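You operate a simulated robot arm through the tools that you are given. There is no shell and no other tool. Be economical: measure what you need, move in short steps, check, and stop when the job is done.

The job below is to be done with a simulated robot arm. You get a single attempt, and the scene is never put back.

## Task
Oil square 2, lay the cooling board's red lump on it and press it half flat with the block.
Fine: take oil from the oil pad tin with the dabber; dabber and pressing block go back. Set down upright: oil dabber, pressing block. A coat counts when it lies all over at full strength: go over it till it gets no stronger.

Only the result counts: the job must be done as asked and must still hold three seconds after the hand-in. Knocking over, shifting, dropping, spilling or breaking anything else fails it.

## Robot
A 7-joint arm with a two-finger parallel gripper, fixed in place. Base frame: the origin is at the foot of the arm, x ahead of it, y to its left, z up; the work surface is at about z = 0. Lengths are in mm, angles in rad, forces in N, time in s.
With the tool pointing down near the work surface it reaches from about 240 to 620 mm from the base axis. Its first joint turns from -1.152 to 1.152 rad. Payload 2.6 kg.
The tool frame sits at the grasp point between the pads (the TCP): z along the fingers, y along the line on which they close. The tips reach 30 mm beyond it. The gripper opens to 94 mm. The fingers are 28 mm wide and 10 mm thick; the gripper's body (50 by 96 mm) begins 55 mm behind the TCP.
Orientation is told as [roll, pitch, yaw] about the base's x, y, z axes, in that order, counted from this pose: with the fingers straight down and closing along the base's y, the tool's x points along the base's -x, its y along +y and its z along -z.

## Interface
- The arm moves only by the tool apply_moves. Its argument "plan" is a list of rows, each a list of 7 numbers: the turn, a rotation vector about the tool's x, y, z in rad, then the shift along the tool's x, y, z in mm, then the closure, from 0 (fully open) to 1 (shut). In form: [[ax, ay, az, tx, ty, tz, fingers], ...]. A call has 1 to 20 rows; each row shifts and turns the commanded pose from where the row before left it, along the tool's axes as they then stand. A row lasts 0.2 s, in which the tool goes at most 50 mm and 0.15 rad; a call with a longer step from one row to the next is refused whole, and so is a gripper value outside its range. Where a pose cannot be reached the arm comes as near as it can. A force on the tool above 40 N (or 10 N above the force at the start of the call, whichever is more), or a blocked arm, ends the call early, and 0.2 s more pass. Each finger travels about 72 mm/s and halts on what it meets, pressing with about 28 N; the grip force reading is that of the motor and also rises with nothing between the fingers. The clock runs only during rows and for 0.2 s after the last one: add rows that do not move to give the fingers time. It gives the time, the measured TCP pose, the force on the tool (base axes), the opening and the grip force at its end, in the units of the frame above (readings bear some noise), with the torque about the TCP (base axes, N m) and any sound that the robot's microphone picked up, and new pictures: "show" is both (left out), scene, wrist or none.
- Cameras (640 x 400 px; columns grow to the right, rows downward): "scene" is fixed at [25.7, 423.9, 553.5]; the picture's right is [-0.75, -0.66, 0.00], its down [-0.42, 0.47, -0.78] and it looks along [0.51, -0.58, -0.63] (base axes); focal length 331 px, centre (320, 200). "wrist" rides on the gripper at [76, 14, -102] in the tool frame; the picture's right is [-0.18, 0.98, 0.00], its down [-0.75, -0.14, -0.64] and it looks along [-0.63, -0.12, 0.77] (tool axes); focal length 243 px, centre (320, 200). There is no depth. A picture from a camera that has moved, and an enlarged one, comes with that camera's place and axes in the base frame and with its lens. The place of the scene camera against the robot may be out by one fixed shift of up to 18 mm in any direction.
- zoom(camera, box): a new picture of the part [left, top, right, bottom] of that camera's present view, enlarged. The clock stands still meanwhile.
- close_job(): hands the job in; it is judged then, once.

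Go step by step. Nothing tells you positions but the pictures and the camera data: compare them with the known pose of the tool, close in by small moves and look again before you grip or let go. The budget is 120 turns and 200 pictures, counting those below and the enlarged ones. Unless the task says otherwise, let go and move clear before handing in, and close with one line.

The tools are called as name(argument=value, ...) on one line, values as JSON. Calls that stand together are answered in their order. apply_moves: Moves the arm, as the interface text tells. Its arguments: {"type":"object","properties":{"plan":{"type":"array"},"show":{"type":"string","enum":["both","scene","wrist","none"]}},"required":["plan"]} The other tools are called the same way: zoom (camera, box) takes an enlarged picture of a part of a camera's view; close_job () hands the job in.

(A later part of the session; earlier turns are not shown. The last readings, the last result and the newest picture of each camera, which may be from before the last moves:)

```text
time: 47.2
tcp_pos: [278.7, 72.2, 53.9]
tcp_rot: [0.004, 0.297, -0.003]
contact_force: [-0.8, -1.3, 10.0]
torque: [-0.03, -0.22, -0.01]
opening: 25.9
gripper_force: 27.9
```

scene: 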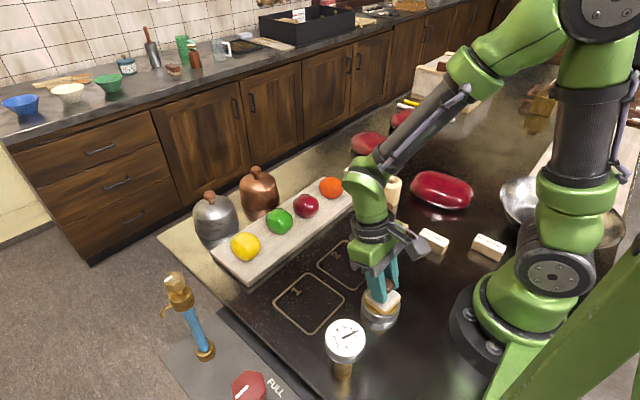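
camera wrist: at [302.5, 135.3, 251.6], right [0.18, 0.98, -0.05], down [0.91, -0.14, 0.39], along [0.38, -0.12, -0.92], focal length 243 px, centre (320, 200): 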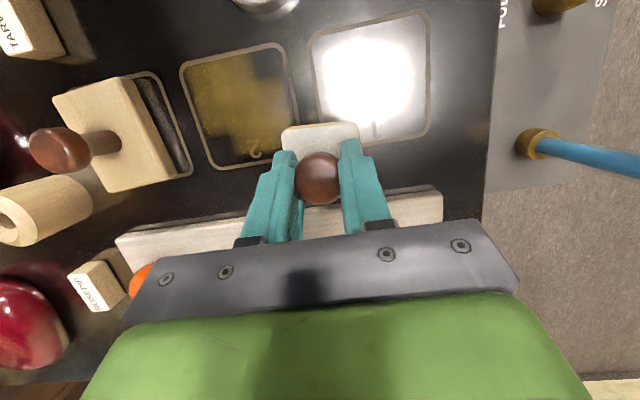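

apply_moves(plan=[[0, 0, 0, -0.2, 0, 0.5, 1], [0, 0, 0, 0, 0, 0, 1], [0, 0, 0, 0, 0, 0, 1]], show="none")

apply_moves(plan=[[0, 0, 0, 3.5, 0, -11.5, 1], [0, 0, 0, 0, -25, 0, 1], [0, 0, 0, -3.5, 0, 11.6, 1], [0, 0, 0, 0, 0, 0, 1], [0, 0, 0, 0, 0, 0, 1]], show="none")

zoom(camera="scene", box=[280, 210, 420, 310])

```text
time: 48.0
tcp_pos: [279.1, 73.2, 52.9]
tcp_rot: [0.002, 0.296, -0.002]
contact_force: [-2.1, -3.6, 31.3]
torque: [-0.07, -0.14, -0.03]
opening: 26.2
gripper_force: 28.0
```

```text
time: 49.2
tcp_pos: [277.7, 47.1, 53.4]
tcp_rot: [0.002, 0.298, -0.005]
contact_force: [-8.1, -2.8, 33.6]
torque: [-0.03, 0.07, 0.0]
opening: 26.5
gripper_force: 27.6
```

```text
4.00 times, centred on (350, 260) of scene
camera zoom: at [25.6, 423.9, 553.6], right [-0.75, -0.66, 0.0], down [-0.42, 0.47, -0.78], along [0.51, -0.58, -0.63], focal length 1326 px, centre (200, -40)
```

zoom: 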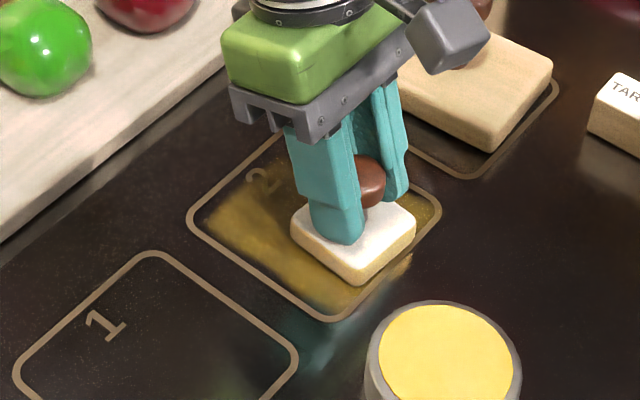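

The near corner now takes oil at about 30 N. I'll continue round the other positions at that depth.

apply_moves(plan=[[0, 0, 0, 3.5, 0, -11.5, 1], [0, 0, 0, 0, -26, 0, 1], [0, 0, 0, -3.5, 0, 11.4, 1], [0, 0, 0, 0, 0, 0, 1], [0, 0, 0, 3.5, 0, -11.5, 1], [0, 0, 0, -23.9, 0, -7.4, 1], [0, 0, 0, -3.5, 0, 11.5, 1], [0, 0, 0, 0, 0, 0, 1]], show="none")

apply_moves(plan=[[0, 0, 0, 3.5, 0, -11.5, 1], [0, 0, 0, -23.9, 0, -7.4, 1], [0, 0, 0, -3.5, 0, 11.5, 1], [0, 0, 0, 0, 0, 0, 1]], show="none")

```text
time: 51.0
tcp_pos: [306.0, 18.1, 53.0]
tcp_rot: [0.002, 0.299, -0.004]
contact_force: [-10.1, -3.7, 35.1]
torque: [-0.09, 0.19, -0.01]
opening: 26.3
gripper_force: 28.1
```

```text
time: 52.0
tcp_pos: [331.1, 18.8, 52.5]
tcp_rot: [0.0, 0.296, -0.003]
contact_force: [-7.1, -0.5, 29.9]
torque: [-0.01, 0.14, -0.02]
opening: 26.0
gripper_force: 27.9
```

apply_moves(plan=[[0, 0, 0, 3.5, 0, -11.5, 1], [0, 0, 0, 0, 27, 0, 1], [0, 0, 0, -3.5, 0, 11.5, 1], [0, 0, 0, 0, 0, 0, 1], [0, 0, 0, 3.5, 0, -11.5, 1], [0, 0, 0, 0, 27, 0, 1], [0, 0, 0, -3.5, 0, 11.6, 1], [0, 0, 0, 0, 0, 0, 1]], show="none")

apply_moves(plan=[[0, 0, 0, 3.5, 0, -11.5, 1], [0, 0, 0, 23.9, 0, 7.4, 1], [0, 0, 0, -3.5, 0, 11.5, 1], [0, 0, 0, 0, 0, 0, 1], [0, 0, 0, 3.5, 0, -11.5, 1], [0, 0, 0, 0, -27, 0, 1], [0, 0, 0, -3.5, 0, 11.5, 1], [0, 0, 0, 0, 0, 0, 1]], show="none")

apply_moves(plan=[[0, 0, 0, 12, 0, -38, 1], [0, 0, 0, 12, 0, -38, 1], [0, 0, 0, -19, 38, -5.5, 1], [0, 0, 0, -19, 38, -5.5, 1], [0, 0, 0, 0, 0, 0, 1]], show="wrist")

zoom(camera="scene", box=[280, 210, 420, 310])

zoom(camera="wrist", box=[130, 40, 290, 200])

```text
time: 53.8
tcp_pos: [328.3, 75.3, 53.2]
tcp_rot: [0.003, 0.298, -0.003]
contact_force: [-9.5, -2.0, 40.8]
torque: [-0.08, 0.22, 0.0]
opening: 26.0
gripper_force: 27.9
```

```text
time: 55.6
tcp_pos: [303.1, 47.4, 52.5]
tcp_rot: [0.002, 0.297, -0.003]
contact_force: [-5.8, -1.9, 25.2]
torque: [-0.08, -0.01, 0.05]
opening: 26.4
gripper_force: 28.0
```

```text
time: 56.8
tcp_pos: [343.9, 124.5, 134.0]
tcp_rot: [0.003, 0.299, -0.004]
contact_force: [0.4, -0.2, -1.6]
torque: [0.03, -0.02, 0.01]
opening: 26.7
gripper_force: 28.2
camera wrist: at [301.2, 138.8, 254.0], right [0.18, 0.98, -0.05], down [0.91, -0.14, 0.39], along [0.38, -0.12, -0.92], focal length 243 px, centre (320, 200)
```

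wrist: 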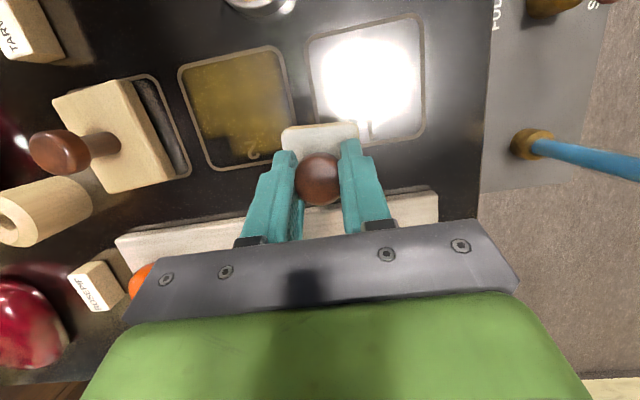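

```text
4.00 times, centred on (350, 260) of scene
camera zoom: at [25.7, 423.9, 553.5], right [-0.75, -0.66, 0.0], down [-0.42, 0.47, -0.78], along [0.51, -0.58, -0.63], focal length 1326 px, centre (200, -40)
```

zoom: 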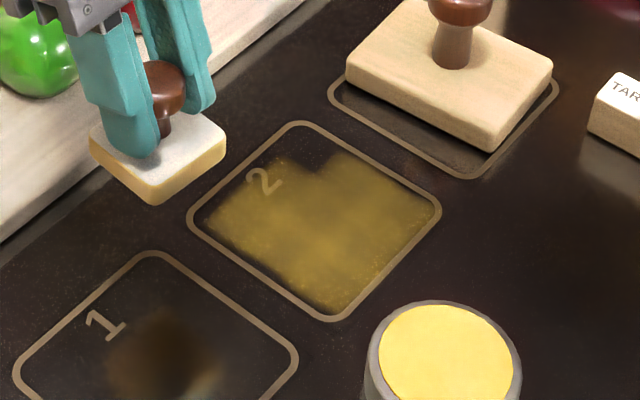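

```text
2.50 times, centred on (210, 120) of wrist
camera zoom: at [301.2, 138.8, 254.0], right [0.18, 0.98, -0.05], down [0.91, -0.14, 0.39], along [0.38, -0.12, -0.92], focal length 606 px, centre (595, 400)
```

zoom: 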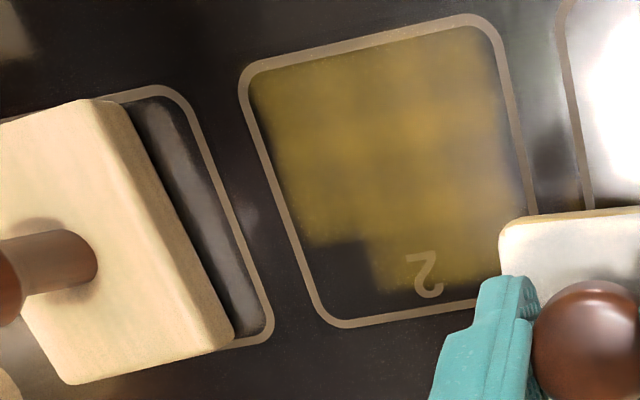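

Only the far-right corner is still bare, plus a thin margin at the far edge; the rest is coated but uneven. I'll reload and start from that corner this time.

apply_moves(plan=[[0, 0, 0, 35.8, -7.7, 13.2, 1], [0, 0, 0, 35.8, -7.7, 13.2, 1], [0, 0, 0, 35.8, -7.7, 13.2, 1], [0, 0, 0, 35.8, -7.7, 13.2, 1], [0, 0, 0, -7.5, 0, 24, 1], [0, 0, 0, -7, 0, 22.8, 1], [0, 0, 0, -0.3, 0, 1, 1], [0, 0, 0, 0, 0, 0, 1]], show="none")

apply_moves(plan=[[0, 0, 0, -0.3, 0, 1, 1], [0, 0, 0, 0, 0, 0, 1]], show="wrist")

```text
time: 58.4
tcp_pos: [189.1, 93.3, 76.2]
tcp_rot: [0.001, 0.301, -0.008]
contact_force: [-2.5, -1.6, 10.2]
torque: [-0.13, 0.11, -0.01]
opening: 26.3
gripper_force: 28.2
stopped in row 7: the force on the tool passed its limit at 50 N (the readings are from after the stop); the commanded pose is now the measured one
```

```text
time: 59.0
tcp_pos: [189.3, 93.1, 75.1]
tcp_rot: [0.003, 0.302, -0.009]
contact_force: [-1.8, -1.9, 8.9]
torque: [-0.14, 0.1, 0.01]
opening: 26.1
gripper_force: 28.6
stopped in row 2: the force on the tool passed its limit at 42 N (the readings are from after the stop); the commanded pose is now the measured one
camera wrist: at [148.1, 108.8, 196.5], right [0.19, 0.98, -0.05], down [0.91, -0.15, 0.39], along [0.38, -0.12, -0.92], focal length 243 px, centre (320, 200)
```

wrist: 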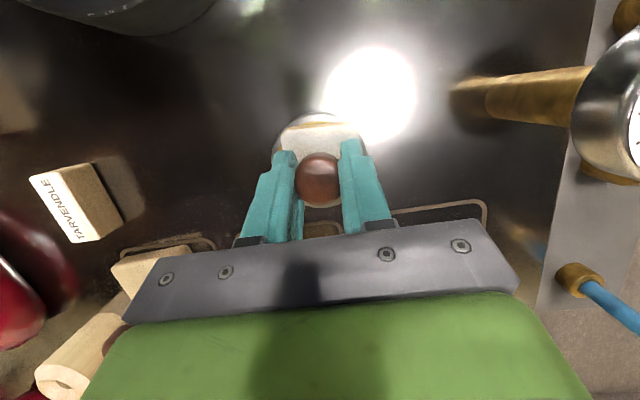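

Well loaded. Now to the far-right corner of the square.

apply_moves(plan=[[0, 0, 0, 0, 0, 0, 1], [0, 0, 0, 6.7, 0, -21.5, 1], [0, 0, 0, 6.7, 0, -21.5, 1], [0, 0, 0, -34.3, -18.5, -10.6, 1], [0, 0, 0, -34.3, -18.5, -10.6, 1], [0, 0, 0, -34.3, -18.5, -10.6, 1], [0, 0, 0, -34.3, -18.5, -10.6, 1], [0, 0, 0, -9.6, 0, 31, 1], [0, 0, 0, -9.3, 0, 30, 1], [0, 0, 0, 0, 0, 0, 1]])

apply_moves(plan=[[0, 0, 0, -0.3, 0, 1, 1], [0, 0, 0, -0.1, 0, 0.4, 1], [0, 0, 0, 0, 0, 0, 1]], show="none")

```text
time: 61.2
tcp_pos: [333.7, 17.9, 58.1]
tcp_rot: [0.0, 0.301, -0.008]
contact_force: [-0.4, 0.1, -0.7]
torque: [0.03, 0.0, 0.03]
opening: 26.3
gripper_force: 28.4
camera wrist: at [292.4, 32.9, 178.2], right [0.19, 0.98, -0.05], down [0.91, -0.15, 0.39], along [0.38, -0.12, -0.92], focal length 243 px, centre (320, 200)
```

scene: 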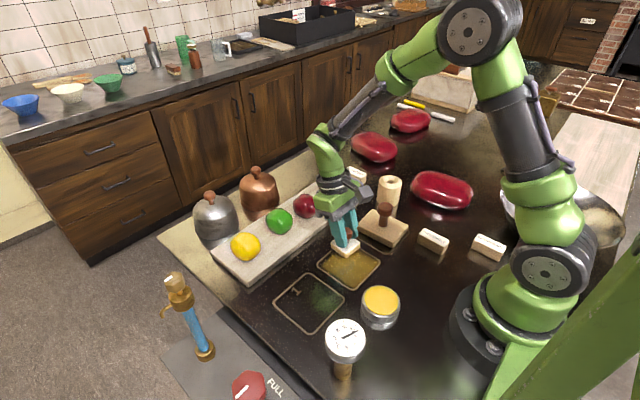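
wrist: 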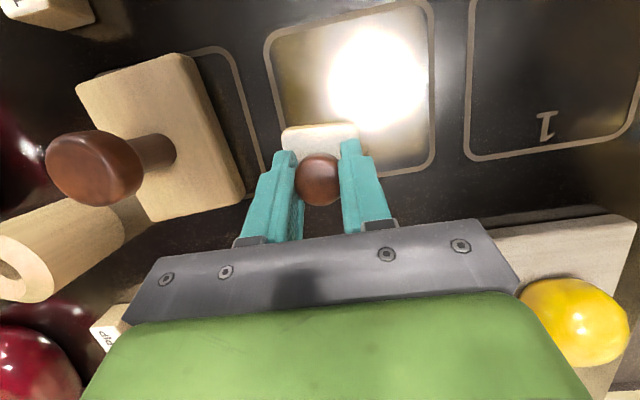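

```text
time: 62.0
tcp_pos: [331.9, 17.5, 55.3]
tcp_rot: [0.002, 0.301, -0.007]
contact_force: [-0.5, 0.1, -0.2]
torque: [-0.02, 0.0, -0.01]
opening: 26.1
gripper_force: 27.9
```

apply_moves(plan=[[0, 0, 0, -0.3, 0, 1, 1], [0, 0, 0, 0, 0, 0, 1]], show="none")

apply_moves(plan=[[0, 0, 0, -0.2, 0, 0.6, 1], [0, 0, 0, 0, 0, 0, 1]], show="none")

apply_moves(plan=[[0, 0, 0, -0.2, 0, 0.4, 1], [0, 0, 0, 0, 0, 0, 1]], show="none")

```text
time: 62.6
tcp_pos: [333.4, 17.9, 53.6]
tcp_rot: [0.002, 0.3, -0.01]
contact_force: [-0.1, 0.6, -0.4]
torque: [0.03, -0.03, 0.03]
opening: 26.3
gripper_force: 28.1
```

```text
time: 63.2
tcp_pos: [332.8, 17.1, 53.9]
tcp_rot: [0.002, 0.301, -0.009]
contact_force: [0.6, 0.6, -0.1]
torque: [0.03, -0.02, 0.01]
opening: 26.2
gripper_force: 28.2
```

```text
time: 63.8
tcp_pos: [332.9, 18.9, 52.8]
tcp_rot: [0.003, 0.298, -0.009]
contact_force: [-1.4, -0.1, 9.0]
torque: [-0.04, -0.13, 0.02]
opening: 26.5
gripper_force: 27.9
```

apply_moves(plan=[[0, 0, 0, -0.2, 0, 0.4, 1], [0, 0, 0, 0, 0, 0, 1], [0, 0, 0, 0, 0, 0, 1]], show="none")

apply_moves(plan=[[0, 0, 0, 3.5, 0, -11.5, 1], [0, 0, 0, 0, 27, 0, 1], [0, 0, 0, -3.5, 0, 11.5, 1], [0, 0, 0, 0, 0, 0, 1], [0, 0, 0, 0, 0, 0, 1]], show="none")

apply_moves(plan=[[0, 0, 0, 3.5, 0, -11.5, 1], [0, 0, 0, 0, 28, 0, 1], [0, 0, 0, -3.5, 0, 11.5, 1], [0, 0, 0, 0, 0, 0, 1], [0, 0, 0, 0, 0, 0, 1]], show="wrist")

zoom(camera="scene", box=[280, 210, 420, 310])

```text
time: 64.6
tcp_pos: [332.2, 19.2, 53.6]
tcp_rot: [0.001, 0.298, -0.009]
contact_force: [-3.0, -1.9, 15.1]
torque: [-0.07, -0.22, -0.06]
opening: 26.3
gripper_force: 27.4
```

```text
time: 65.8
tcp_pos: [331.4, 47.4, 52.6]
tcp_rot: [0.002, 0.298, -0.008]
contact_force: [-5.8, -1.8, 21.1]
torque: [-0.05, -0.15, -0.01]
opening: 26.3
gripper_force: 28.1
```

```text
time: 67.0
tcp_pos: [330.2, 73.8, 53.7]
tcp_rot: [0.003, 0.3, -0.009]
contact_force: [-8.1, -0.4, 25.8]
torque: [0.04, -0.13, 0.0]
opening: 26.5
gripper_force: 27.5
camera wrist: at [290.2, 88.7, 173.4], right [0.19, 0.98, -0.05], down [0.91, -0.15, 0.39], along [0.38, -0.12, -0.92], focal length 243 px, centre (320, 200)
```

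wrist: 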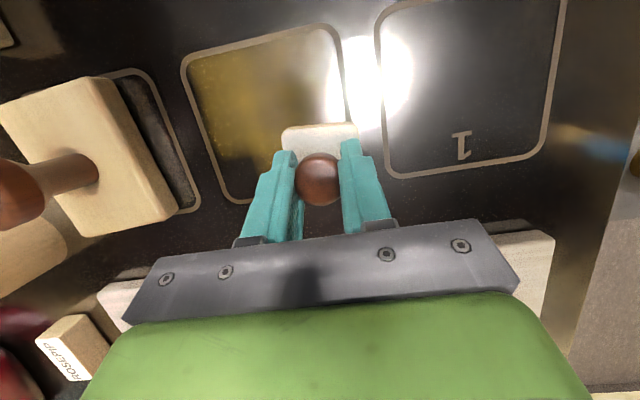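

```text
4.00 times, centred on (350, 260) of scene
camera zoom: at [25.6, 423.9, 553.6], right [-0.75, -0.66, 0.0], down [-0.42, 0.47, -0.78], along [0.51, -0.58, -0.63], focal length 1326 px, centre (200, -40)
```

zoom: 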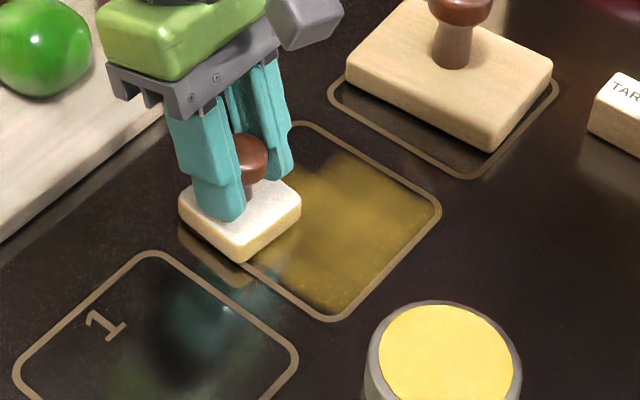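

apply_moves(plan=[[0, 0, 0, 12, 0, -38, 1], [0, 0, 0, 12, 0, -38, 1], [0, 0, 0, -9, 30, -2.5, 1], [0, 0, 0, -9, 30, -2.5, 1], [0, 0, 0, 0, 0, 0, 1]], show="none")

zoom(camera="scene", box=[300, 220, 400, 300])

zoom(camera="wrist", box=[130, 40, 290, 200])

```text
time: 68.2
tcp_pos: [352.0, 134.8, 132.8]
tcp_rot: [0.003, 0.3, -0.007]
contact_force: [-0.3, 0.4, -0.5]
torque: [-0.02, 0.02, -0.05]
opening: 26.2
gripper_force: 27.7
```

```text
5.00 times, centred on (350, 260) of scene
camera zoom: at [25.7, 423.9, 553.5], right [-0.75, -0.66, 0.0], down [-0.42, 0.47, -0.78], along [0.51, -0.58, -0.63], focal length 1657 px, centre (170, -100)
```

zoom: 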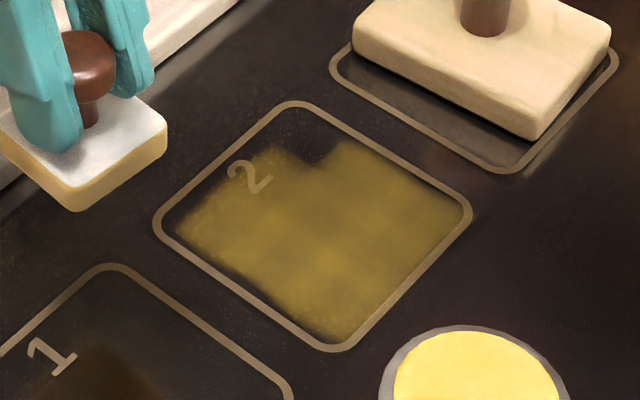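

```text
2.50 times, centred on (210, 120) of wrist
camera zoom: at [310.0, 149.1, 253.3], right [0.18, 0.98, -0.05], down [0.91, -0.15, 0.39], along [0.38, -0.12, -0.92], focal length 606 px, centre (595, 400)
```

zoom: 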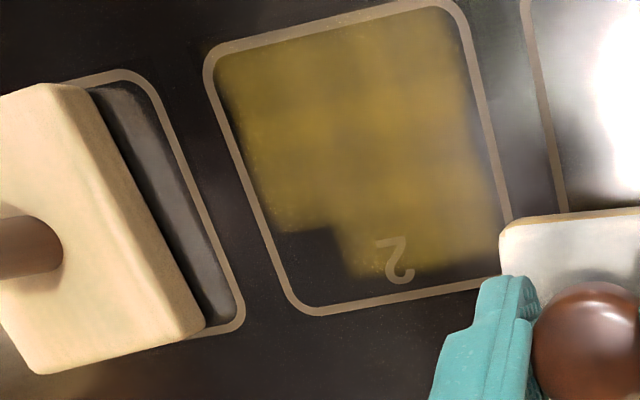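

The far-right corner hasn't taken: perhaps the pad wasn't loaded well or needs longer contact. I'll reload with a longer dwell, then press and rub in that corner.

apply_moves(plan=[[0, 0, 0, 37.5, -10.3, 13.9, 1], [0, 0, 0, 37.5, -10.3, 13.9, 1], [0, 0, 0, 37.5, -10.3, 13.9, 1], [0, 0, 0, 37.5, -10.3, 13.9, 1], [0, 0, 0, -7.2, 0, 23, 1], [0, 0, 0, -6.4, 0, 20.5, 1], [0, 0, 0, 0, 0, 0, 1]], show="wrist")

zoom(camera="scene", box=[330, 240, 430, 340])

```text
time: 69.8
tcp_pos: [192.1, 94.9, 76.5]
tcp_rot: [0.003, 0.3, -0.008]
contact_force: [0.1, 0.6, -0.3]
torque: [-0.02, 0.03, 0.04]
opening: 26.3
gripper_force: 28.2
camera wrist: at [151.6, 110.7, 197.5], right [0.18, 0.98, -0.05], down [0.91, -0.15, 0.39], along [0.38, -0.12, -0.92], focal length 243 px, centre (320, 200)
```

wrist: 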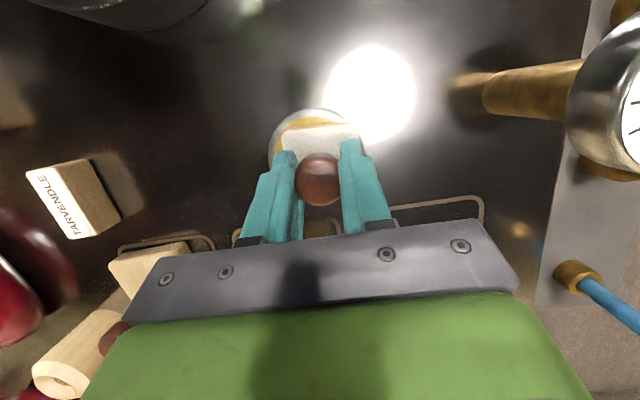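

```text
4.00 times, centred on (380, 290) of scene
camera zoom: at [25.7, 423.9, 553.5], right [-0.75, -0.66, 0.0], down [-0.42, 0.47, -0.78], along [0.51, -0.58, -0.63], focal length 1326 px, centre (80, -160)
```

zoom: 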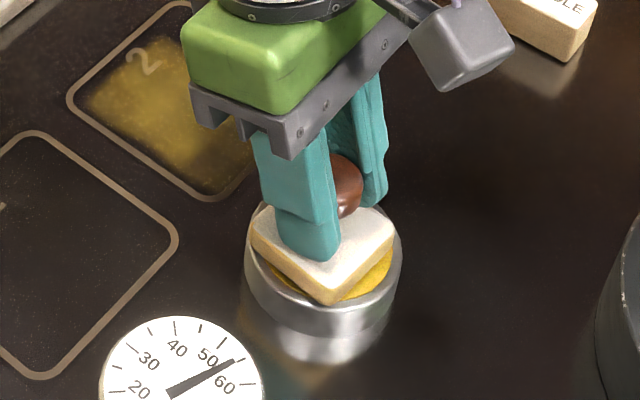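

apply_moves(plan=[[0, 0, 0, 2.9, -2, 0.9, 1], [0, 0, 0, -0.3, 0, 0.8, 1], [0, 0, 0, 0, 0, 0, 1]], show="none")

apply_moves(plan=[[0, 0, 0, -0.2, 0, 0.6, 1], [0, 0, 0, 0, 0, 0, 1]], show="none")

apply_moves(plan=[[0, 0, 0, -0.2, 0, 0.5, 1], [0, 0, 0, 0, 0, 0, 1]], show="none")

```text
time: 70.6
tcp_pos: [189.7, 91.4, 76.9]
tcp_rot: [0.002, 0.299, -0.008]
contact_force: [-0.5, 0.5, -0.8]
torque: [0.03, 0.0, 0.0]
opening: 26.2
gripper_force: 28.0
```

```text
time: 71.2
tcp_pos: [189.0, 92.2, 75.4]
tcp_rot: [0.002, 0.3, -0.008]
contact_force: [0.3, -0.3, -0.7]
torque: [-0.02, 0.02, 0.02]
opening: 26.4
gripper_force: 28.3
```

```text
time: 71.8
tcp_pos: [188.4, 92.2, 76.4]
tcp_rot: [0.002, 0.301, -0.009]
contact_force: [-0.4, -2.7, 6.4]
torque: [-0.15, 0.04, 0.0]
opening: 26.5
gripper_force: 27.7
```

apply_moves(plan=[[0, 0, 0, -0.1, 0, 0.4, 1], [0, 0, 0, 0, 0, 0, 1], [0, 0, 0, 0, 0, 0, 1], [0, 0, 0, 0, 0, 0, 1], [0, 0, 0, 0, 0, 0, 1], [0, 0, 0, 0, 0, 0, 1], [0, 0, 0, 0, 0, 0, 1], [0, 0, 0, 0, 0, 0, 1]], show="none")

apply_moves(plan=[[0, 0, 0, 6.7, 0, -21.5, 1], [0, 0, 0, 6.7, 0, -21.5, 1], [0, 0, 0, -34.8, -18, -10.8, 1], [0, 0, 0, -34.8, -18, -10.8, 1], [0, 0, 0, -34.8, -18, -10.8, 1], [0, 0, 0, -34.8, -18, -10.8, 1], [0, 0, 0, -9.6, 0, 31, 1], [0, 0, 0, -10.2, 0, 33, 1], [0, 0, 0, 0, 0, 0, 1]], show="none")

```text
time: 73.6
tcp_pos: [188.8, 92.1, 75.8]
tcp_rot: [0.004, 0.298, -0.008]
contact_force: [0.4, 2.1, 27.0]
torque: [0.04, -0.07, -0.01]
opening: 26.2
gripper_force: 27.8
```

```text
time: 75.6
tcp_pos: [331.8, 16.6, 53.3]
tcp_rot: [0.001, 0.3, -0.008]
contact_force: [-4.4, -0.7, 10.2]
torque: [-0.08, 0.02, -0.04]
opening: 26.2
gripper_force: 28.4
```

Touching lightly at the far-right corner; I'll press a little more and rub with small strokes.

apply_moves(plan=[[0, 0, 0, -0.1, 0, 0.4, 1], [0, 0, 0, 0, 0, 0, 1], [0, 0, 0, 0, 3, 0, 1], [0, 0, 0, 0, 3, 0, 1], [0, 0, 0, 0, -3, 0, 1], [0, 0, 0, 0, -3, 0, 1], [0, 0, 0, 0, 3, 0, 1], [0, 0, 0, 0, 0, 0, 1]], show="none")

apply_moves(plan=[[0, 0, 0, 3.5, 0, -11.5, 1], [0, 0, 0, 23.9, 30, 7.4, 1], [0, 0, 0, 0, 0, -10, 1], [0, 0, 0, 0, 0, 0, 1]], show="wrist")

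zoom(camera="scene", box=[300, 220, 400, 300])

```text
time: 77.4
tcp_pos: [332.7, 20.4, 52.6]
tcp_rot: [0.002, 0.3, -0.011]
contact_force: [-5.4, -1.2, 18.1]
torque: [-0.07, -0.11, -0.01]
opening: 26.2
gripper_force: 27.8
```

```text
time: 78.4
tcp_pos: [309.8, 51.3, 74.8]
tcp_rot: [0.003, 0.301, -0.011]
contact_force: [0.5, 0.0, -0.1]
torque: [-0.04, -0.03, -0.02]
opening: 26.6
gripper_force: 27.7
camera wrist: at [270.5, 66.1, 194.6], right [0.18, 0.98, -0.05], down [0.91, -0.15, 0.39], along [0.38, -0.12, -0.92], focal length 243 px, centre (320, 200)
```

wrist: 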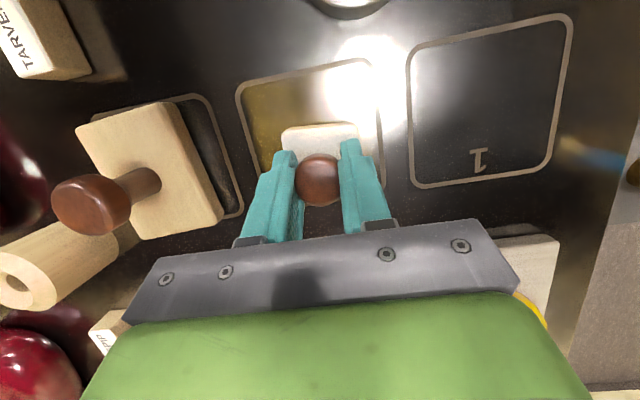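

```text
5.00 times, centred on (350, 260) of scene
camera zoom: at [25.7, 423.9, 553.5], right [-0.75, -0.66, 0.0], down [-0.42, 0.47, -0.78], along [0.51, -0.58, -0.63], focal length 1657 px, centre (170, -100)
```

zoom: 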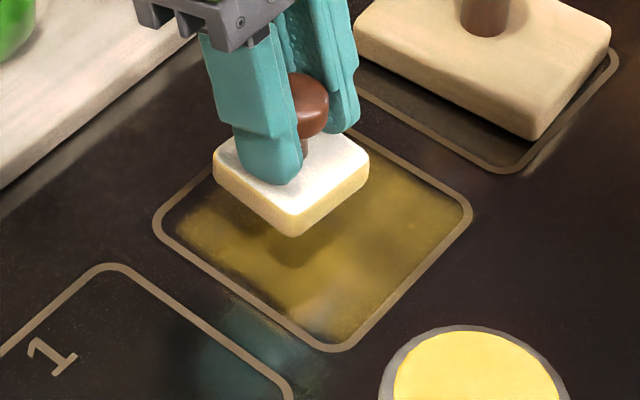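

apply_moves(plan=[[0, 0, 0, -8.5, 38, -31.5, 1], [0, 0, 0, -8.5, 38, -31.5, 1], [0, 0, 0, 0, 0, 0, 1]], show="none")

zoom(camera="scene", box=[300, 220, 400, 300])

zoom(camera="wrist", box=[130, 40, 290, 200])

```text
time: 79.2
tcp_pos: [345.8, 128.7, 129.1]
tcp_rot: [0.001, 0.3, -0.007]
contact_force: [0.2, -1.0, -1.4]
torque: [0.02, 0.0, -0.07]
opening: 26.2
gripper_force: 28.1
```

```text
5.00 times, centred on (350, 260) of scene
camera zoom: at [25.7, 423.9, 553.5], right [-0.75, -0.66, 0.0], down [-0.42, 0.47, -0.78], along [0.51, -0.58, -0.63], focal length 1657 px, centre (170, -100)
```

zoom: 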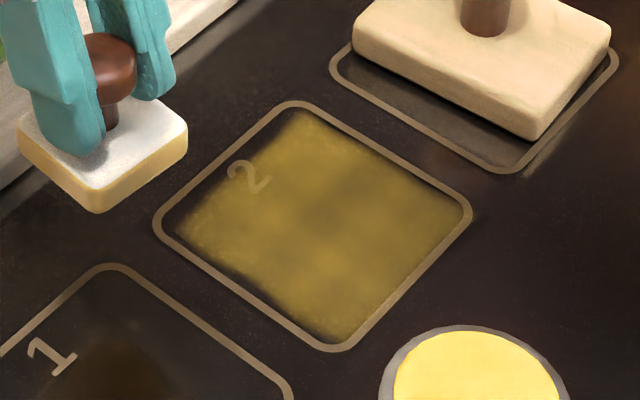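

```text
2.50 times, centred on (210, 120) of wrist
camera zoom: at [304.8, 142.9, 250.6], right [0.18, 0.98, -0.05], down [0.91, -0.15, 0.39], along [0.38, -0.12, -0.92], focal length 606 px, centre (595, 400)
```

zoom: 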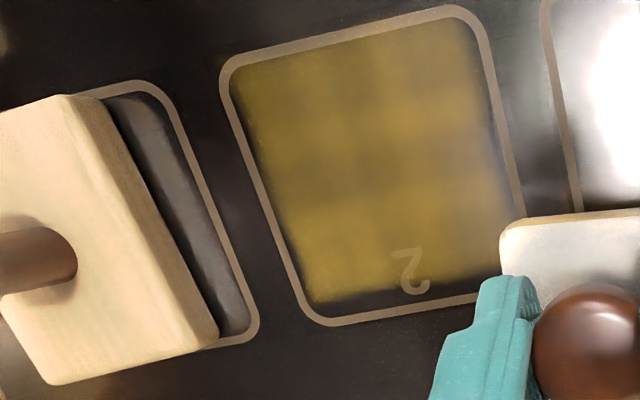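

The corner has taken and the square is covered all over. It is still a bit uneven in the middle, so I'll reload with a dwell and go over the middle and the sides again.

apply_moves(plan=[[0, 0, 0, 36.9, -9.2, 13.5, 1], [0, 0, 0, 36.9, -9.2, 13.5, 1], [0, 0, 0, 36.9, -9.2, 13.5, 1], [0, 0, 0, 36.9, -9.2, 13.5, 1], [0, 0, 0, -6.6, 0, 22, 1], [0, 0, 0, -6.3, 0, 20.5, 1], [0, 0, 0, 0, 0, 0, 1]], show="none")

apply_moves(plan=[[0, 0, 0, -0.2, 0, 0.6, 1], [0, 0, 0, 0, 0, 0, 1]], show="none")

```text
time: 80.8
tcp_pos: [190.7, 92.0, 77.3]
tcp_rot: [0.002, 0.299, -0.009]
contact_force: [-0.2, 0.3, -0.8]
torque: [0.02, -0.04, 0.02]
opening: 26.5
gripper_force: 28.2
```

```text
time: 81.4
tcp_pos: [190.2, 91.8, 77.2]
tcp_rot: [0.001, 0.299, -0.007]
contact_force: [0.3, -0.2, -0.6]
torque: [-0.01, -0.01, 0.0]
opening: 26.2
gripper_force: 27.6
```

apply_moves(plan=[[0, 0, 0, -0.3, 0, 1, 1], [0, 0, 0, 0, 0, 0, 1]], show="none")

apply_moves(plan=[[0, 0, 0, -0.15, 0, 0.5, 1], [0, 0, 0, 0, 0, 0, 1], [0, 0, 0, 0, 0, 0, 1], [0, 0, 0, 0, 0, 0, 1], [0, 0, 0, 0, 0, 0, 1], [0, 0, 0, 0, 0, 0, 1]], show="none")

```text
time: 82.0
tcp_pos: [190.1, 91.6, 76.4]
tcp_rot: [0.001, 0.3, -0.008]
contact_force: [0.7, -0.3, -1.1]
torque: [0.0, 0.0, -0.03]
opening: 26.5
gripper_force: 28.1
```

```text
time: 83.4
tcp_pos: [189.7, 92.6, 75.5]
tcp_rot: [0.001, 0.3, -0.009]
contact_force: [-3.3, 3.0, 13.9]
torque: [0.1, 0.11, 0.01]
opening: 26.1
gripper_force: 27.9
```

apply_moves(plan=[[0, 0, 0, 6.7, 0, -21.5, 1], [0, 0, 0, 6.7, 0, -21.5, 1], [0, 0, 0, -36.1, -15.3, -11.2, 1], [0, 0, 0, -36.1, -15.3, -11.2, 1], [0, 0, 0, -36.1, -15.3, -11.2, 1], [0, 0, 0, -9.6, 0, 31, 1], [0, 0, 0, -10.2, 0, 33, 1], [0, 0, 0, 0, 0, 0, 1]], show="none")

apply_moves(plan=[[0, 0, 0, -0.15, 0, 0.5, 1], [0, 0, 0, 0, 0, 0, 1]], show="none")

```text
time: 85.2
tcp_pos: [301.9, 42.7, 53.3]
tcp_rot: [0.001, 0.3, -0.011]
contact_force: [-7.7, -1.8, 21.8]
torque: [-0.16, -0.09, -0.1]
opening: 26.5
gripper_force: 27.8
```

```text
time: 85.8
tcp_pos: [303.1, 44.1, 52.3]
tcp_rot: [0.001, 0.297, -0.011]
contact_force: [-8.7, -5.5, 29.0]
torque: [-0.24, -0.14, -0.13]
opening: 26.0
gripper_force: 27.8
```

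At 29 N. I'll wipe a slow path over the square in contact.

apply_moves(plan=[[0, 0, 0, 0.1, 0, -0.3, 1], [0, 0, 0, 0, 5.4, 0, 1], [0, 0, 0, 0, 5.4, 0, 1], [0, 0, 0, 0, 5.4, 0, 1], [0, 0, 0, 0, 5.4, 0, 1], [0, 0, 0, 0, 5.4, 0, 1], [0, 0, 0, 4.78, 0, 1.48, 1], [0, 0, 0, 4.78, 0, 1.48, 1], [0, 0, 0, 4.78, 0, 1.48, 1], [0, 0, 0, 4.78, 0, 1.48, 1], [0, 0, 0, 4.78, 0, 1.48, 1], [0, 0, 0, 0, 0, 0, 1]], show="none")

zoom(camera="scene", box=[300, 220, 400, 300])

```text
time: 88.4
tcp_pos: [277.9, 72.1, 52.4]
tcp_rot: [0.004, 0.3, -0.008]
contact_force: [0.9, -0.4, 5.2]
torque: [0.03, -0.22, -0.04]
opening: 26.3
gripper_force: 28.8
```

```text
5.00 times, centred on (350, 260) of scene
camera zoom: at [25.7, 423.9, 553.5], right [-0.75, -0.66, 0.0], down [-0.42, 0.47, -0.78], along [0.51, -0.58, -0.63], focal length 1657 px, centre (170, -100)
```

zoom: 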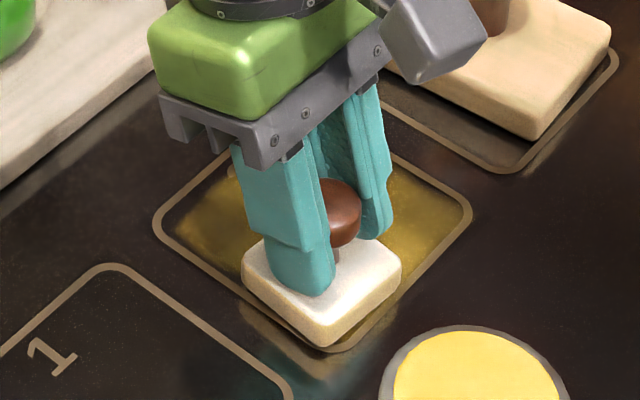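

apply_moves(plan=[[0, 0, 0, -0.15, 0, 0.5, 1], [0, 0, 0, 0, 0, 0, 1], [0, 0, 0, 0, -5.4, 0, 1], [0, 0, 0, 0, -5.4, 0, 1], [0, 0, 0, 0, -5.4, 0, 1], [0, 0, 0, 0, -5.4, 0, 1], [0, 0, 0, 0, -5.4, 0, 1], [0, 0, 0, 0, -5.4, 0, 1], [0, 0, 0, 0, -5.4, 0, 1], [0, 0, 0, 0, -5.4, 0, 1], [0, 0, 0, 0, -5.4, 0, 1], [0, 0, 0, 0, -5.4, 0, 1], [0, 0, 0, 0, 0, 0, 1]], show="none")

apply_moves(plan=[[0, 0, 0, -4.78, 0, -1.48, 1], [0, 0, 0, -4.78, 0, -1.48, 1], [0, 0, 0, -4.78, 0, -1.48, 1], [0, 0, 0, -4.78, 0, -1.48, 1], [0, 0, 0, -4.78, 0, -1.48, 1], [0, 0, 0, 0, 0, 0, 1]], show="none")

```text
time: 91.2
tcp_pos: [277.0, 18.6, 53.2]
tcp_rot: [0.002, 0.298, -0.01]
contact_force: [1.0, 8.9, 22.2]
torque: [0.16, -0.12, 0.02]
opening: 26.1
gripper_force: 28.0
```

```text
time: 91.6
tcp_pos: [277.8, 17.6, 53.0]
tcp_rot: [0.002, 0.309, -0.014]
contact_force: [-2.5, 0.4, 10.0]
torque: [-0.11, -0.11, -0.03]
opening: 26.5
gripper_force: 28.1
stopped in row 1: the force on the tool passed its limit at 48 N (the readings are from after the stop); the commanded pose is now the measured one
```

The direction change spiked the force, so I'll hop to the next line and wipe along y only.

apply_moves(plan=[[0, 0, 0, 3.5, 0, -11.5, 1], [0, 0, 0, -23.9, 0, -7.4, 1], [0, 0, 0, -3.5, 0, 11.3, 1], [0, 0, 0, 0, 0, 0, 1]], show="none")

apply_moves(plan=[[0, 0, 0, 0, 5.4, 0, 1], [0, 0, 0, 0, 5.4, 0, 1], [0, 0, 0, 0, 5.4, 0, 1], [0, 0, 0, 0, 5.4, 0, 1], [0, 0, 0, 0, 5.4, 0, 1], [0, 0, 0, 0, 5.4, 0, 1], [0, 0, 0, 0, 5.4, 0, 1], [0, 0, 0, 0, 5.4, 0, 1], [0, 0, 0, 0, 5.4, 0, 1], [0, 0, 0, 0, 5.4, 0, 1], [0, 0, 0, 0, 0, 0, 1]], show="none")

```text
time: 92.6
tcp_pos: [302.0, 18.1, 54.3]
tcp_rot: [0.002, 0.311, -0.014]
contact_force: [-1.3, -0.4, 4.3]
torque: [-0.05, -0.06, -0.02]
opening: 26.1
gripper_force: 27.7
```

```text
time: 95.0
tcp_pos: [303.9, 72.6, 53.0]
tcp_rot: [0.002, 0.306, -0.014]
contact_force: [-0.9, -9.6, 24.1]
torque: [-0.21, -0.37, -0.13]
opening: 26.2
gripper_force: 28.0
```

Next line at x ≈ 330.

apply_moves(plan=[[0, 0, 0, 3.5, 0, -11.5, 1], [0, 0, 0, -24.5, 0, -7.6, 1], [0, 0, 0, -3.5, 0, 11.5, 1], [0, 0, 0, 0, 0, 0, 1], [0, 0, 0, 0, -5.4, 0, 1], [0, 0, 0, 0, -5.4, 0, 1], [0, 0, 0, 0, -5.4, 0, 1], [0, 0, 0, 0, -5.4, 0, 1], [0, 0, 0, 0, -5.4, 0, 1], [0, 0, 0, 0, -5.4, 0, 1], [0, 0, 0, 0, -5.4, 0, 1], [0, 0, 0, 0, -5.4, 0, 1], [0, 0, 0, 0, -5.4, 0, 1], [0, 0, 0, 0, 0, 0, 1]], show="none")

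apply_moves(plan=[[0, 0, 0, 12, 0, -38, 1], [0, 0, 0, 12, 0, -38, 1], [0, 0, 0, -8, 37, -2.5, 1], [0, 0, 0, -8, 37, -2.5, 1], [0, 0, 0, -8, 37, -2.5, 1], [0, 0, 0, 0, 0, 0, 1]], show="none")

zoom(camera="scene", box=[300, 220, 400, 300])

zoom(camera="wrist", box=[130, 40, 290, 200])

```text
time: 98.0
tcp_pos: [327.7, 23.2, 53.9]
tcp_rot: [0.003, 0.308, -0.013]
contact_force: [1.6, 10.3, 22.4]
torque: [0.22, -0.26, 0.08]
opening: 26.3
gripper_force: 28.3
```

```text
time: 99.4
tcp_pos: [354.1, 134.7, 134.1]
tcp_rot: [0.001, 0.308, -0.015]
contact_force: [-0.4, 0.6, -0.1]
torque: [0.03, 0.05, -0.05]
opening: 26.6
gripper_force: 27.8
```

```text
5.00 times, centred on (350, 260) of scene
camera zoom: at [25.7, 423.9, 553.5], right [-0.75, -0.66, 0.0], down [-0.42, 0.47, -0.78], along [0.51, -0.58, -0.63], focal length 1657 px, centre (170, -100)
```

zoom: 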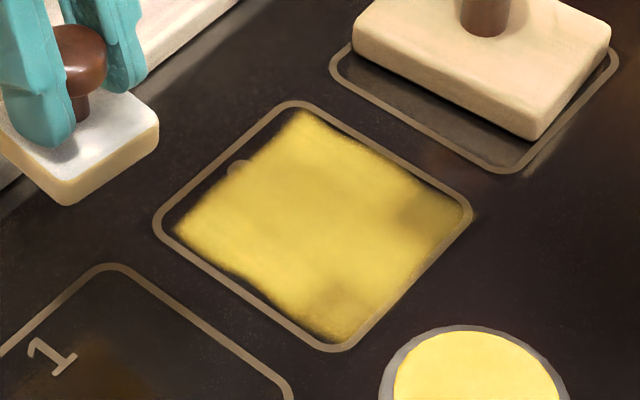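

```text
2.50 times, centred on (210, 120) of wrist
camera zoom: at [314.4, 149.9, 254.8], right [0.19, 0.98, -0.05], down [0.91, -0.15, 0.38], along [0.37, -0.12, -0.92], focal length 606 px, centre (595, 400)
```

zoom: 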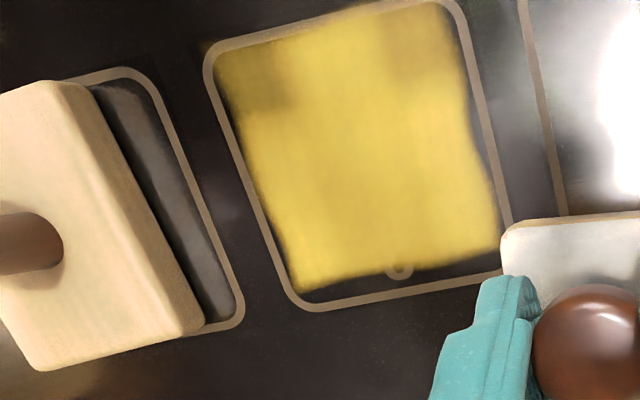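

Wiping works far better: the square is now bright yellow, with weaker spots at the two near corners and a thin margin on the far side. One more load and another wipe slightly wider will finish it.

apply_moves(plan=[[0, 0, 0, 38.8, -10.7, 14, 1], [0, 0, 0, 38.8, -10.7, 14, 1], [0, 0, 0, 38.8, -10.7, 14, 1], [0, 0, 0, 38.8, -10.7, 14, 1], [0, 0, 0, -6.6, 0, 22, 1], [0, 0, 0, -6.6, 0, 21, 1], [0, 0, 0, 0, 0, 0, 1]], show="scene")

apply_moves(plan=[[0, 0, 0, -0.2, 0, 0.6, 1], [0, 0, 0, 0, 0, 0, 1]], show="none")

```text
time: 101.0
tcp_pos: [189.8, 93.0, 81.5]
tcp_rot: [0.002, 0.309, -0.013]
contact_force: [-0.1, -0.6, -0.3]
torque: [-0.03, -0.02, 0.0]
opening: 26.6
gripper_force: 28.2
```

scene: 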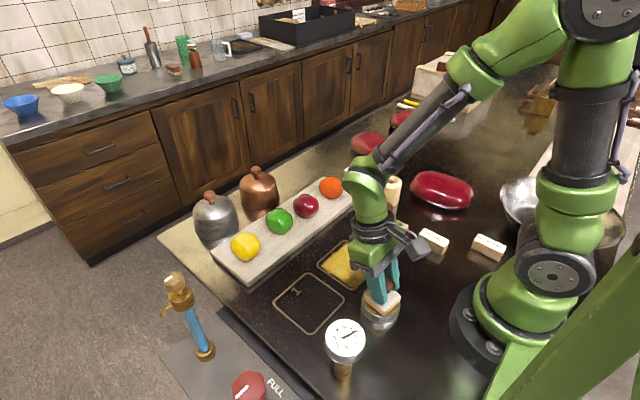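

```text
time: 101.6
tcp_pos: [190.5, 93.1, 80.2]
tcp_rot: [0.002, 0.309, -0.011]
contact_force: [-0.1, -0.4, 0.6]
torque: [-0.02, -0.02, -0.02]
opening: 26.2
gripper_force: 28.0
```

apply_moves(plan=[[0, 0, 0, -0.6, 0, 2, 1], [0, 0, 0, -0.4, 0, 1.2, 1], [0, 0, 0, 0, 0, 0, 1]], show="none")

apply_moves(plan=[[0, 0, 0, -0.2, 0, 0.6, 1], [0, 0, 0, 0, 0, 0, 1]], show="none")

apply_moves(plan=[[0, 0, 0, -0.2, 0, 0.6, 1], [0, 0, 0, 0, 0, 0, 1], [0, 0, 0, 0, 0, 0, 1], [0, 0, 0, 0, 0, 0, 1]], show="none")

```text
time: 102.4
tcp_pos: [189.6, 93.5, 77.2]
tcp_rot: [0.001, 0.309, -0.014]
contact_force: [0.1, 0.3, 0.0]
torque: [0.01, 0.02, 0.01]
opening: 25.9
gripper_force: 27.9
```

```text
time: 103.0
tcp_pos: [190.0, 93.5, 77.3]
tcp_rot: [0.002, 0.309, -0.013]
contact_force: [0.2, 0.3, 2.1]
torque: [0.0, -0.04, -0.03]
opening: 26.6
gripper_force: 27.7
```

```text
time: 104.1
tcp_pos: [188.9, 94.1, 75.9]
tcp_rot: [0.001, 0.307, -0.015]
contact_force: [-1.0, -1.6, 7.5]
torque: [-0.15, 0.06, -0.01]
opening: 26.1
gripper_force: 28.3
stopped in row 4: the force on the tool passed its limit at 40 N (the readings are from after the stop); the commanded pose is now the measured one
```

apply_moves(plan=[[0, 0, 0, 0, 0, 0, 1], [0, 0, 0, 6.7, 0, -21.5, 1], [0, 0, 0, 6.7, 0, -21.5, 1], [0, 0, 0, -41.6, -10.5, -12.9, 1], [0, 0, 0, -41.6, -10.5, -12.9, 1], [0, 0, 0, -9.6, 0, 31, 1], [0, 0, 0, -10, 0, 32.5, 1], [0, 0, 0, 0, 0, 0, 1]], show="none")

apply_moves(plan=[[0, 0, 0, -0.2, 0, 0.6, 1], [0, 0, 0, 0, 0, 0, 1]], show="none")

```text
time: 105.9
tcp_pos: [277.6, 70.8, 53.1]
tcp_rot: [0.003, 0.308, -0.014]
contact_force: [0.4, -0.2, -1.0]
torque: [0.01, -0.02, 0.02]
opening: 26.5
gripper_force: 28.0
```

```text
time: 106.5
tcp_pos: [276.5, 70.6, 53.2]
tcp_rot: [0.002, 0.308, -0.014]
contact_force: [-1.0, -1.5, 6.9]
torque: [-0.03, -0.07, -0.03]
opening: 26.1
gripper_force: 28.2
```

apply_moves(plan=[[0, 0, 0, -0.1, 1.5, 0.4, 1], [0, 0, 0, 0, 1.5, 0, 1], [0, 0, 0, 0, -4, 0, 1], [0, 0, 0, 0, -5.4, 0, 1], [0, 0, 0, 0, -5.4, 0, 1], [0, 0, 0, 0, -5.4, 0, 1], [0, 0, 0, 0, -5.4, 0, 1], [0, 0, 0, 0, -5.4, 0, 1], [0, 0, 0, 0, -5.4, 0, 1], [0, 0, 0, 0, -5.4, 0, 1], [0, 0, 0, 0, -5.4, 0, 1], [0, 0, 0, 0, -5.4, 0, 1], [0, 0, 0, 0, -3, 0, 1], [0, 0, 0, 0, 3, 0, 1], [0, 0, 0, 0, 0, 0, 1]], show="none")

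apply_moves(plan=[[0, 0, 0, 3.5, 0, -11.5, 1], [0, 0, 0, -29, 0, -9, 1], [0, 0, 0, -29, 0, -9, 1], [0, 0, 0, -3.5, 0, 11.2, 1], [0, 0, 0, 0, 0, 0, 1]], show="none")

```text
time: 109.7
tcp_pos: [274.2, 21.0, 52.9]
tcp_rot: [-0.002, 0.307, -0.015]
contact_force: [-2.2, -7.1, 30.0]
torque: [-0.39, -0.05, 0.0]
opening: 26.4
gripper_force: 28.5
```

```text
time: 110.9
tcp_pos: [335.5, 21.9, 53.0]
tcp_rot: [0.004, 0.308, -0.015]
contact_force: [-2.1, -0.8, 7.9]
torque: [-0.14, -0.05, -0.01]
opening: 26.4
gripper_force: 28.7
```

Now wipe the far line from y ≈ 18 to y ≈ 74.

apply_moves(plan=[[0, 0, 0, -0.1, -3, 0.3, 1], [0, 0, 0, 0, 3, 0, 1], [0, 0, 0, 0, 5.4, 0, 1], [0, 0, 0, 0, 5.4, 0, 1], [0, 0, 0, 0, 5.4, 0, 1], [0, 0, 0, 0, 5.4, 0, 1], [0, 0, 0, 0, 5.4, 0, 1], [0, 0, 0, 0, 5.4, 0, 1], [0, 0, 0, 0, 5.4, 0, 1], [0, 0, 0, 0, 5.4, 0, 1], [0, 0, 0, 0, 5.4, 0, 1], [0, 0, 0, 0, 4, 0, 1], [0, 0, 0, 0, 0, 0, 1]], show="none")

apply_moves(plan=[[0, 0, 0, 3.5, 0, -11.5, 1], [0, 0, 0, 28.5, 0, 9, 1], [0, 0, 0, -3.5, 0, 11.3, 1], [0, 0, 0, 0, 0, 0, 1], [0, 0, 0, 0, -5.4, 0, 1], [0, 0, 0, 0, -5.4, 0, 1], [0, 0, 0, 0, -5.4, 0, 1], [0, 0, 0, 0, -5.4, 0, 1], [0, 0, 0, 0, -5.4, 0, 1], [0, 0, 0, 0, -5.4, 0, 1], [0, 0, 0, 0, -5.4, 0, 1], [0, 0, 0, 0, -5.4, 0, 1], [0, 0, 0, 0, -5.4, 0, 1], [0, 0, 0, 0, -5.4, 0, 1], [0, 0, 0, 0, 0, 0, 1]], show="none")

apply_moves(plan=[[0, 0, 0, 12, 0, -38, 1], [0, 0, 0, 12, 0, -38, 1], [0, 0, 0, -16, 37, -5, 1], [0, 0, 0, -16, 37, -5, 1], [0, 0, 0, -16, 37, -5, 1], [0, 0, 0, 0, 0, 0, 1]], show="none")

zoom(camera="scene", box=[300, 220, 400, 300])

zoom(camera="wrist", box=[130, 40, 290, 200])

```text
time: 113.7
tcp_pos: [337.3, 72.7, 53.1]
tcp_rot: [0.0, 0.307, -0.014]
contact_force: [-0.4, -11.2, 28.5]
torque: [-0.34, -0.08, -0.03]
opening: 26.5
gripper_force: 27.7
```

```text
time: 116.9
tcp_pos: [306.2, 19.8, 52.1]
tcp_rot: [0.002, 0.308, -0.012]
contact_force: [-0.3, 5.5, 13.3]
torque: [0.06, -0.18, 0.1]
opening: 26.3
gripper_force: 27.9
```

```text
time: 118.3
tcp_pos: [358.7, 130.6, 133.8]
tcp_rot: [0.001, 0.308, -0.014]
contact_force: [-0.8, -0.2, -1.1]
torque: [0.01, 0.03, 0.01]
opening: 26.3
gripper_force: 27.9
```

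```text
5.00 times, centred on (350, 260) of scene
camera zoom: at [25.7, 423.9, 553.5], right [-0.75, -0.66, 0.0], down [-0.42, 0.47, -0.78], along [0.51, -0.58, -0.63], focal length 1657 px, centre (170, -100)
```

zoom: 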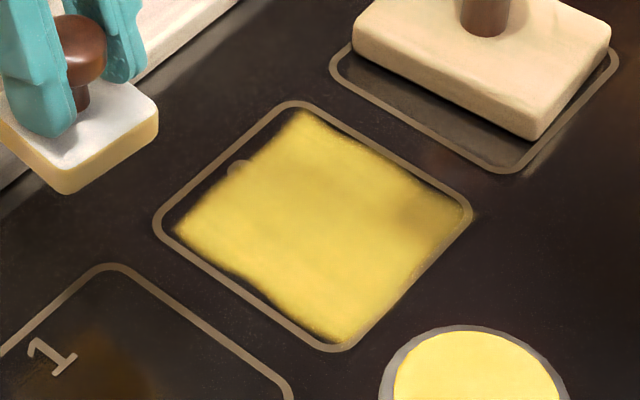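

```text
2.50 times, centred on (210, 120) of wrist
camera zoom: at [317.8, 145.8, 254.3], right [0.19, 0.98, -0.05], down [0.91, -0.15, 0.38], along [0.37, -0.12, -0.92], focal length 606 px, centre (595, 400)
```

zoom: 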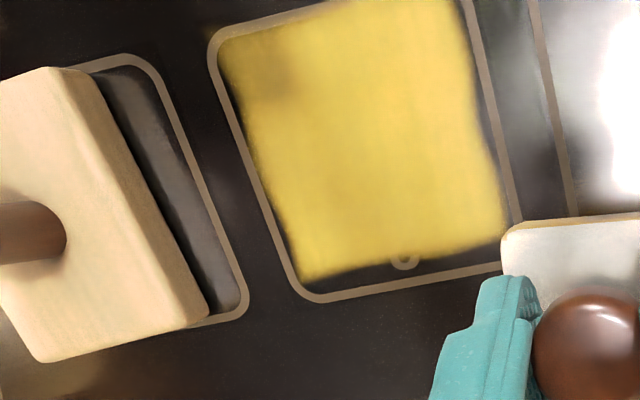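

The coat's outline stayed the same after the wider wipe, so it fills its area; only a small spot near the near-right corner is weaker. I'll reload once more and rub that corner, then the middle.

apply_moves(plan=[[0, 0, 0, 39.5, -9.3, 14.6, 1], [0, 0, 0, 39.5, -9.3, 14.6, 1], [0, 0, 0, 39.5, -9.3, 14.6, 1], [0, 0, 0, 39.5, -9.3, 14.6, 1], [0, 0, 0, -6.6, 0, 22, 1], [0, 0, 0, -7, 0, 21.5, 1], [0, 0, 0, 0, 0, 0, 1]], show="none")

apply_moves(plan=[[0, 0, 0, -0.2, 0, 0.7, 1], [0, 0, 0, 0, 0, 0, 1]], show="none")

```text
time: 119.9
tcp_pos: [189.8, 96.4, 78.7]
tcp_rot: [0.002, 0.308, -0.015]
contact_force: [-0.6, -0.3, -1.0]
torque: [-0.01, -0.03, 0.0]
opening: 26.3
gripper_force: 27.9
```

```text
time: 120.5
tcp_pos: [189.8, 95.7, 78.7]
tcp_rot: [0.0, 0.307, -0.015]
contact_force: [0.3, 0.4, -0.6]
torque: [0.01, -0.02, 0.01]
opening: 26.2
gripper_force: 28.2
```

apply_moves(plan=[[0, 0, 0, -0.3, -2.5, 1, 1], [0, 0, 0, -0.2, 0, 0.6, 1], [0, 0, 0, 0, 0, 0, 1]], show="none")

apply_moves(plan=[[0, 0, 0, -0.2, 0, 0.6, 1], [0, 0, 0, 0, 0, 0, 1], [0, 0, 0, 0, 0, 0, 1]], show="none")

```text
time: 121.3
tcp_pos: [189.5, 94.2, 75.1]
tcp_rot: [0.004, 0.308, -0.014]
contact_force: [-2.4, -0.4, 11.3]
torque: [-0.01, 0.05, 0.01]
opening: 26.4
gripper_force: 28.0
```

```text
time: 122.1
tcp_pos: [189.4, 93.1, 77.7]
tcp_rot: [0.001, 0.309, -0.014]
contact_force: [-5.1, 1.4, 38.5]
torque: [-0.06, 0.27, -0.02]
opening: 26.4
gripper_force: 28.2
```

apply_moves(plan=[[0, 0, 0, 6.7, 0, -21.5, 1], [0, 0, 0, 6.7, 0, -21.5, 1], [0, 0, 0, -27.8, -24.3, -8.8, 1], [0, 0, 0, -27.8, -24.3, -8.8, 1], [0, 0, 0, -27.8, -24.3, -8.8, 1], [0, 0, 0, -9.6, 0, 31, 1], [0, 0, 0, -10, 0, 31.5, 1], [0, 0, 0, 0, 0, 0, 1]], show="none")

apply_moves(plan=[[0, 0, 0, -0.2, 0, 0.6, 1], [0, 0, 0, 0, 0, 0, 1]], show="none")

```text
time: 123.9
tcp_pos: [274.7, 17.8, 57.3]
tcp_rot: [0.002, 0.305, -0.013]
contact_force: [-0.2, -0.3, -1.2]
torque: [0.0, -0.01, -0.04]
opening: 26.5
gripper_force: 28.1
```

```text
time: 124.5
tcp_pos: [273.9, 18.9, 55.6]
tcp_rot: [0.003, 0.308, -0.013]
contact_force: [0.7, 0.5, -1.0]
torque: [0.0, 0.01, -0.01]
opening: 26.2
gripper_force: 27.9
```

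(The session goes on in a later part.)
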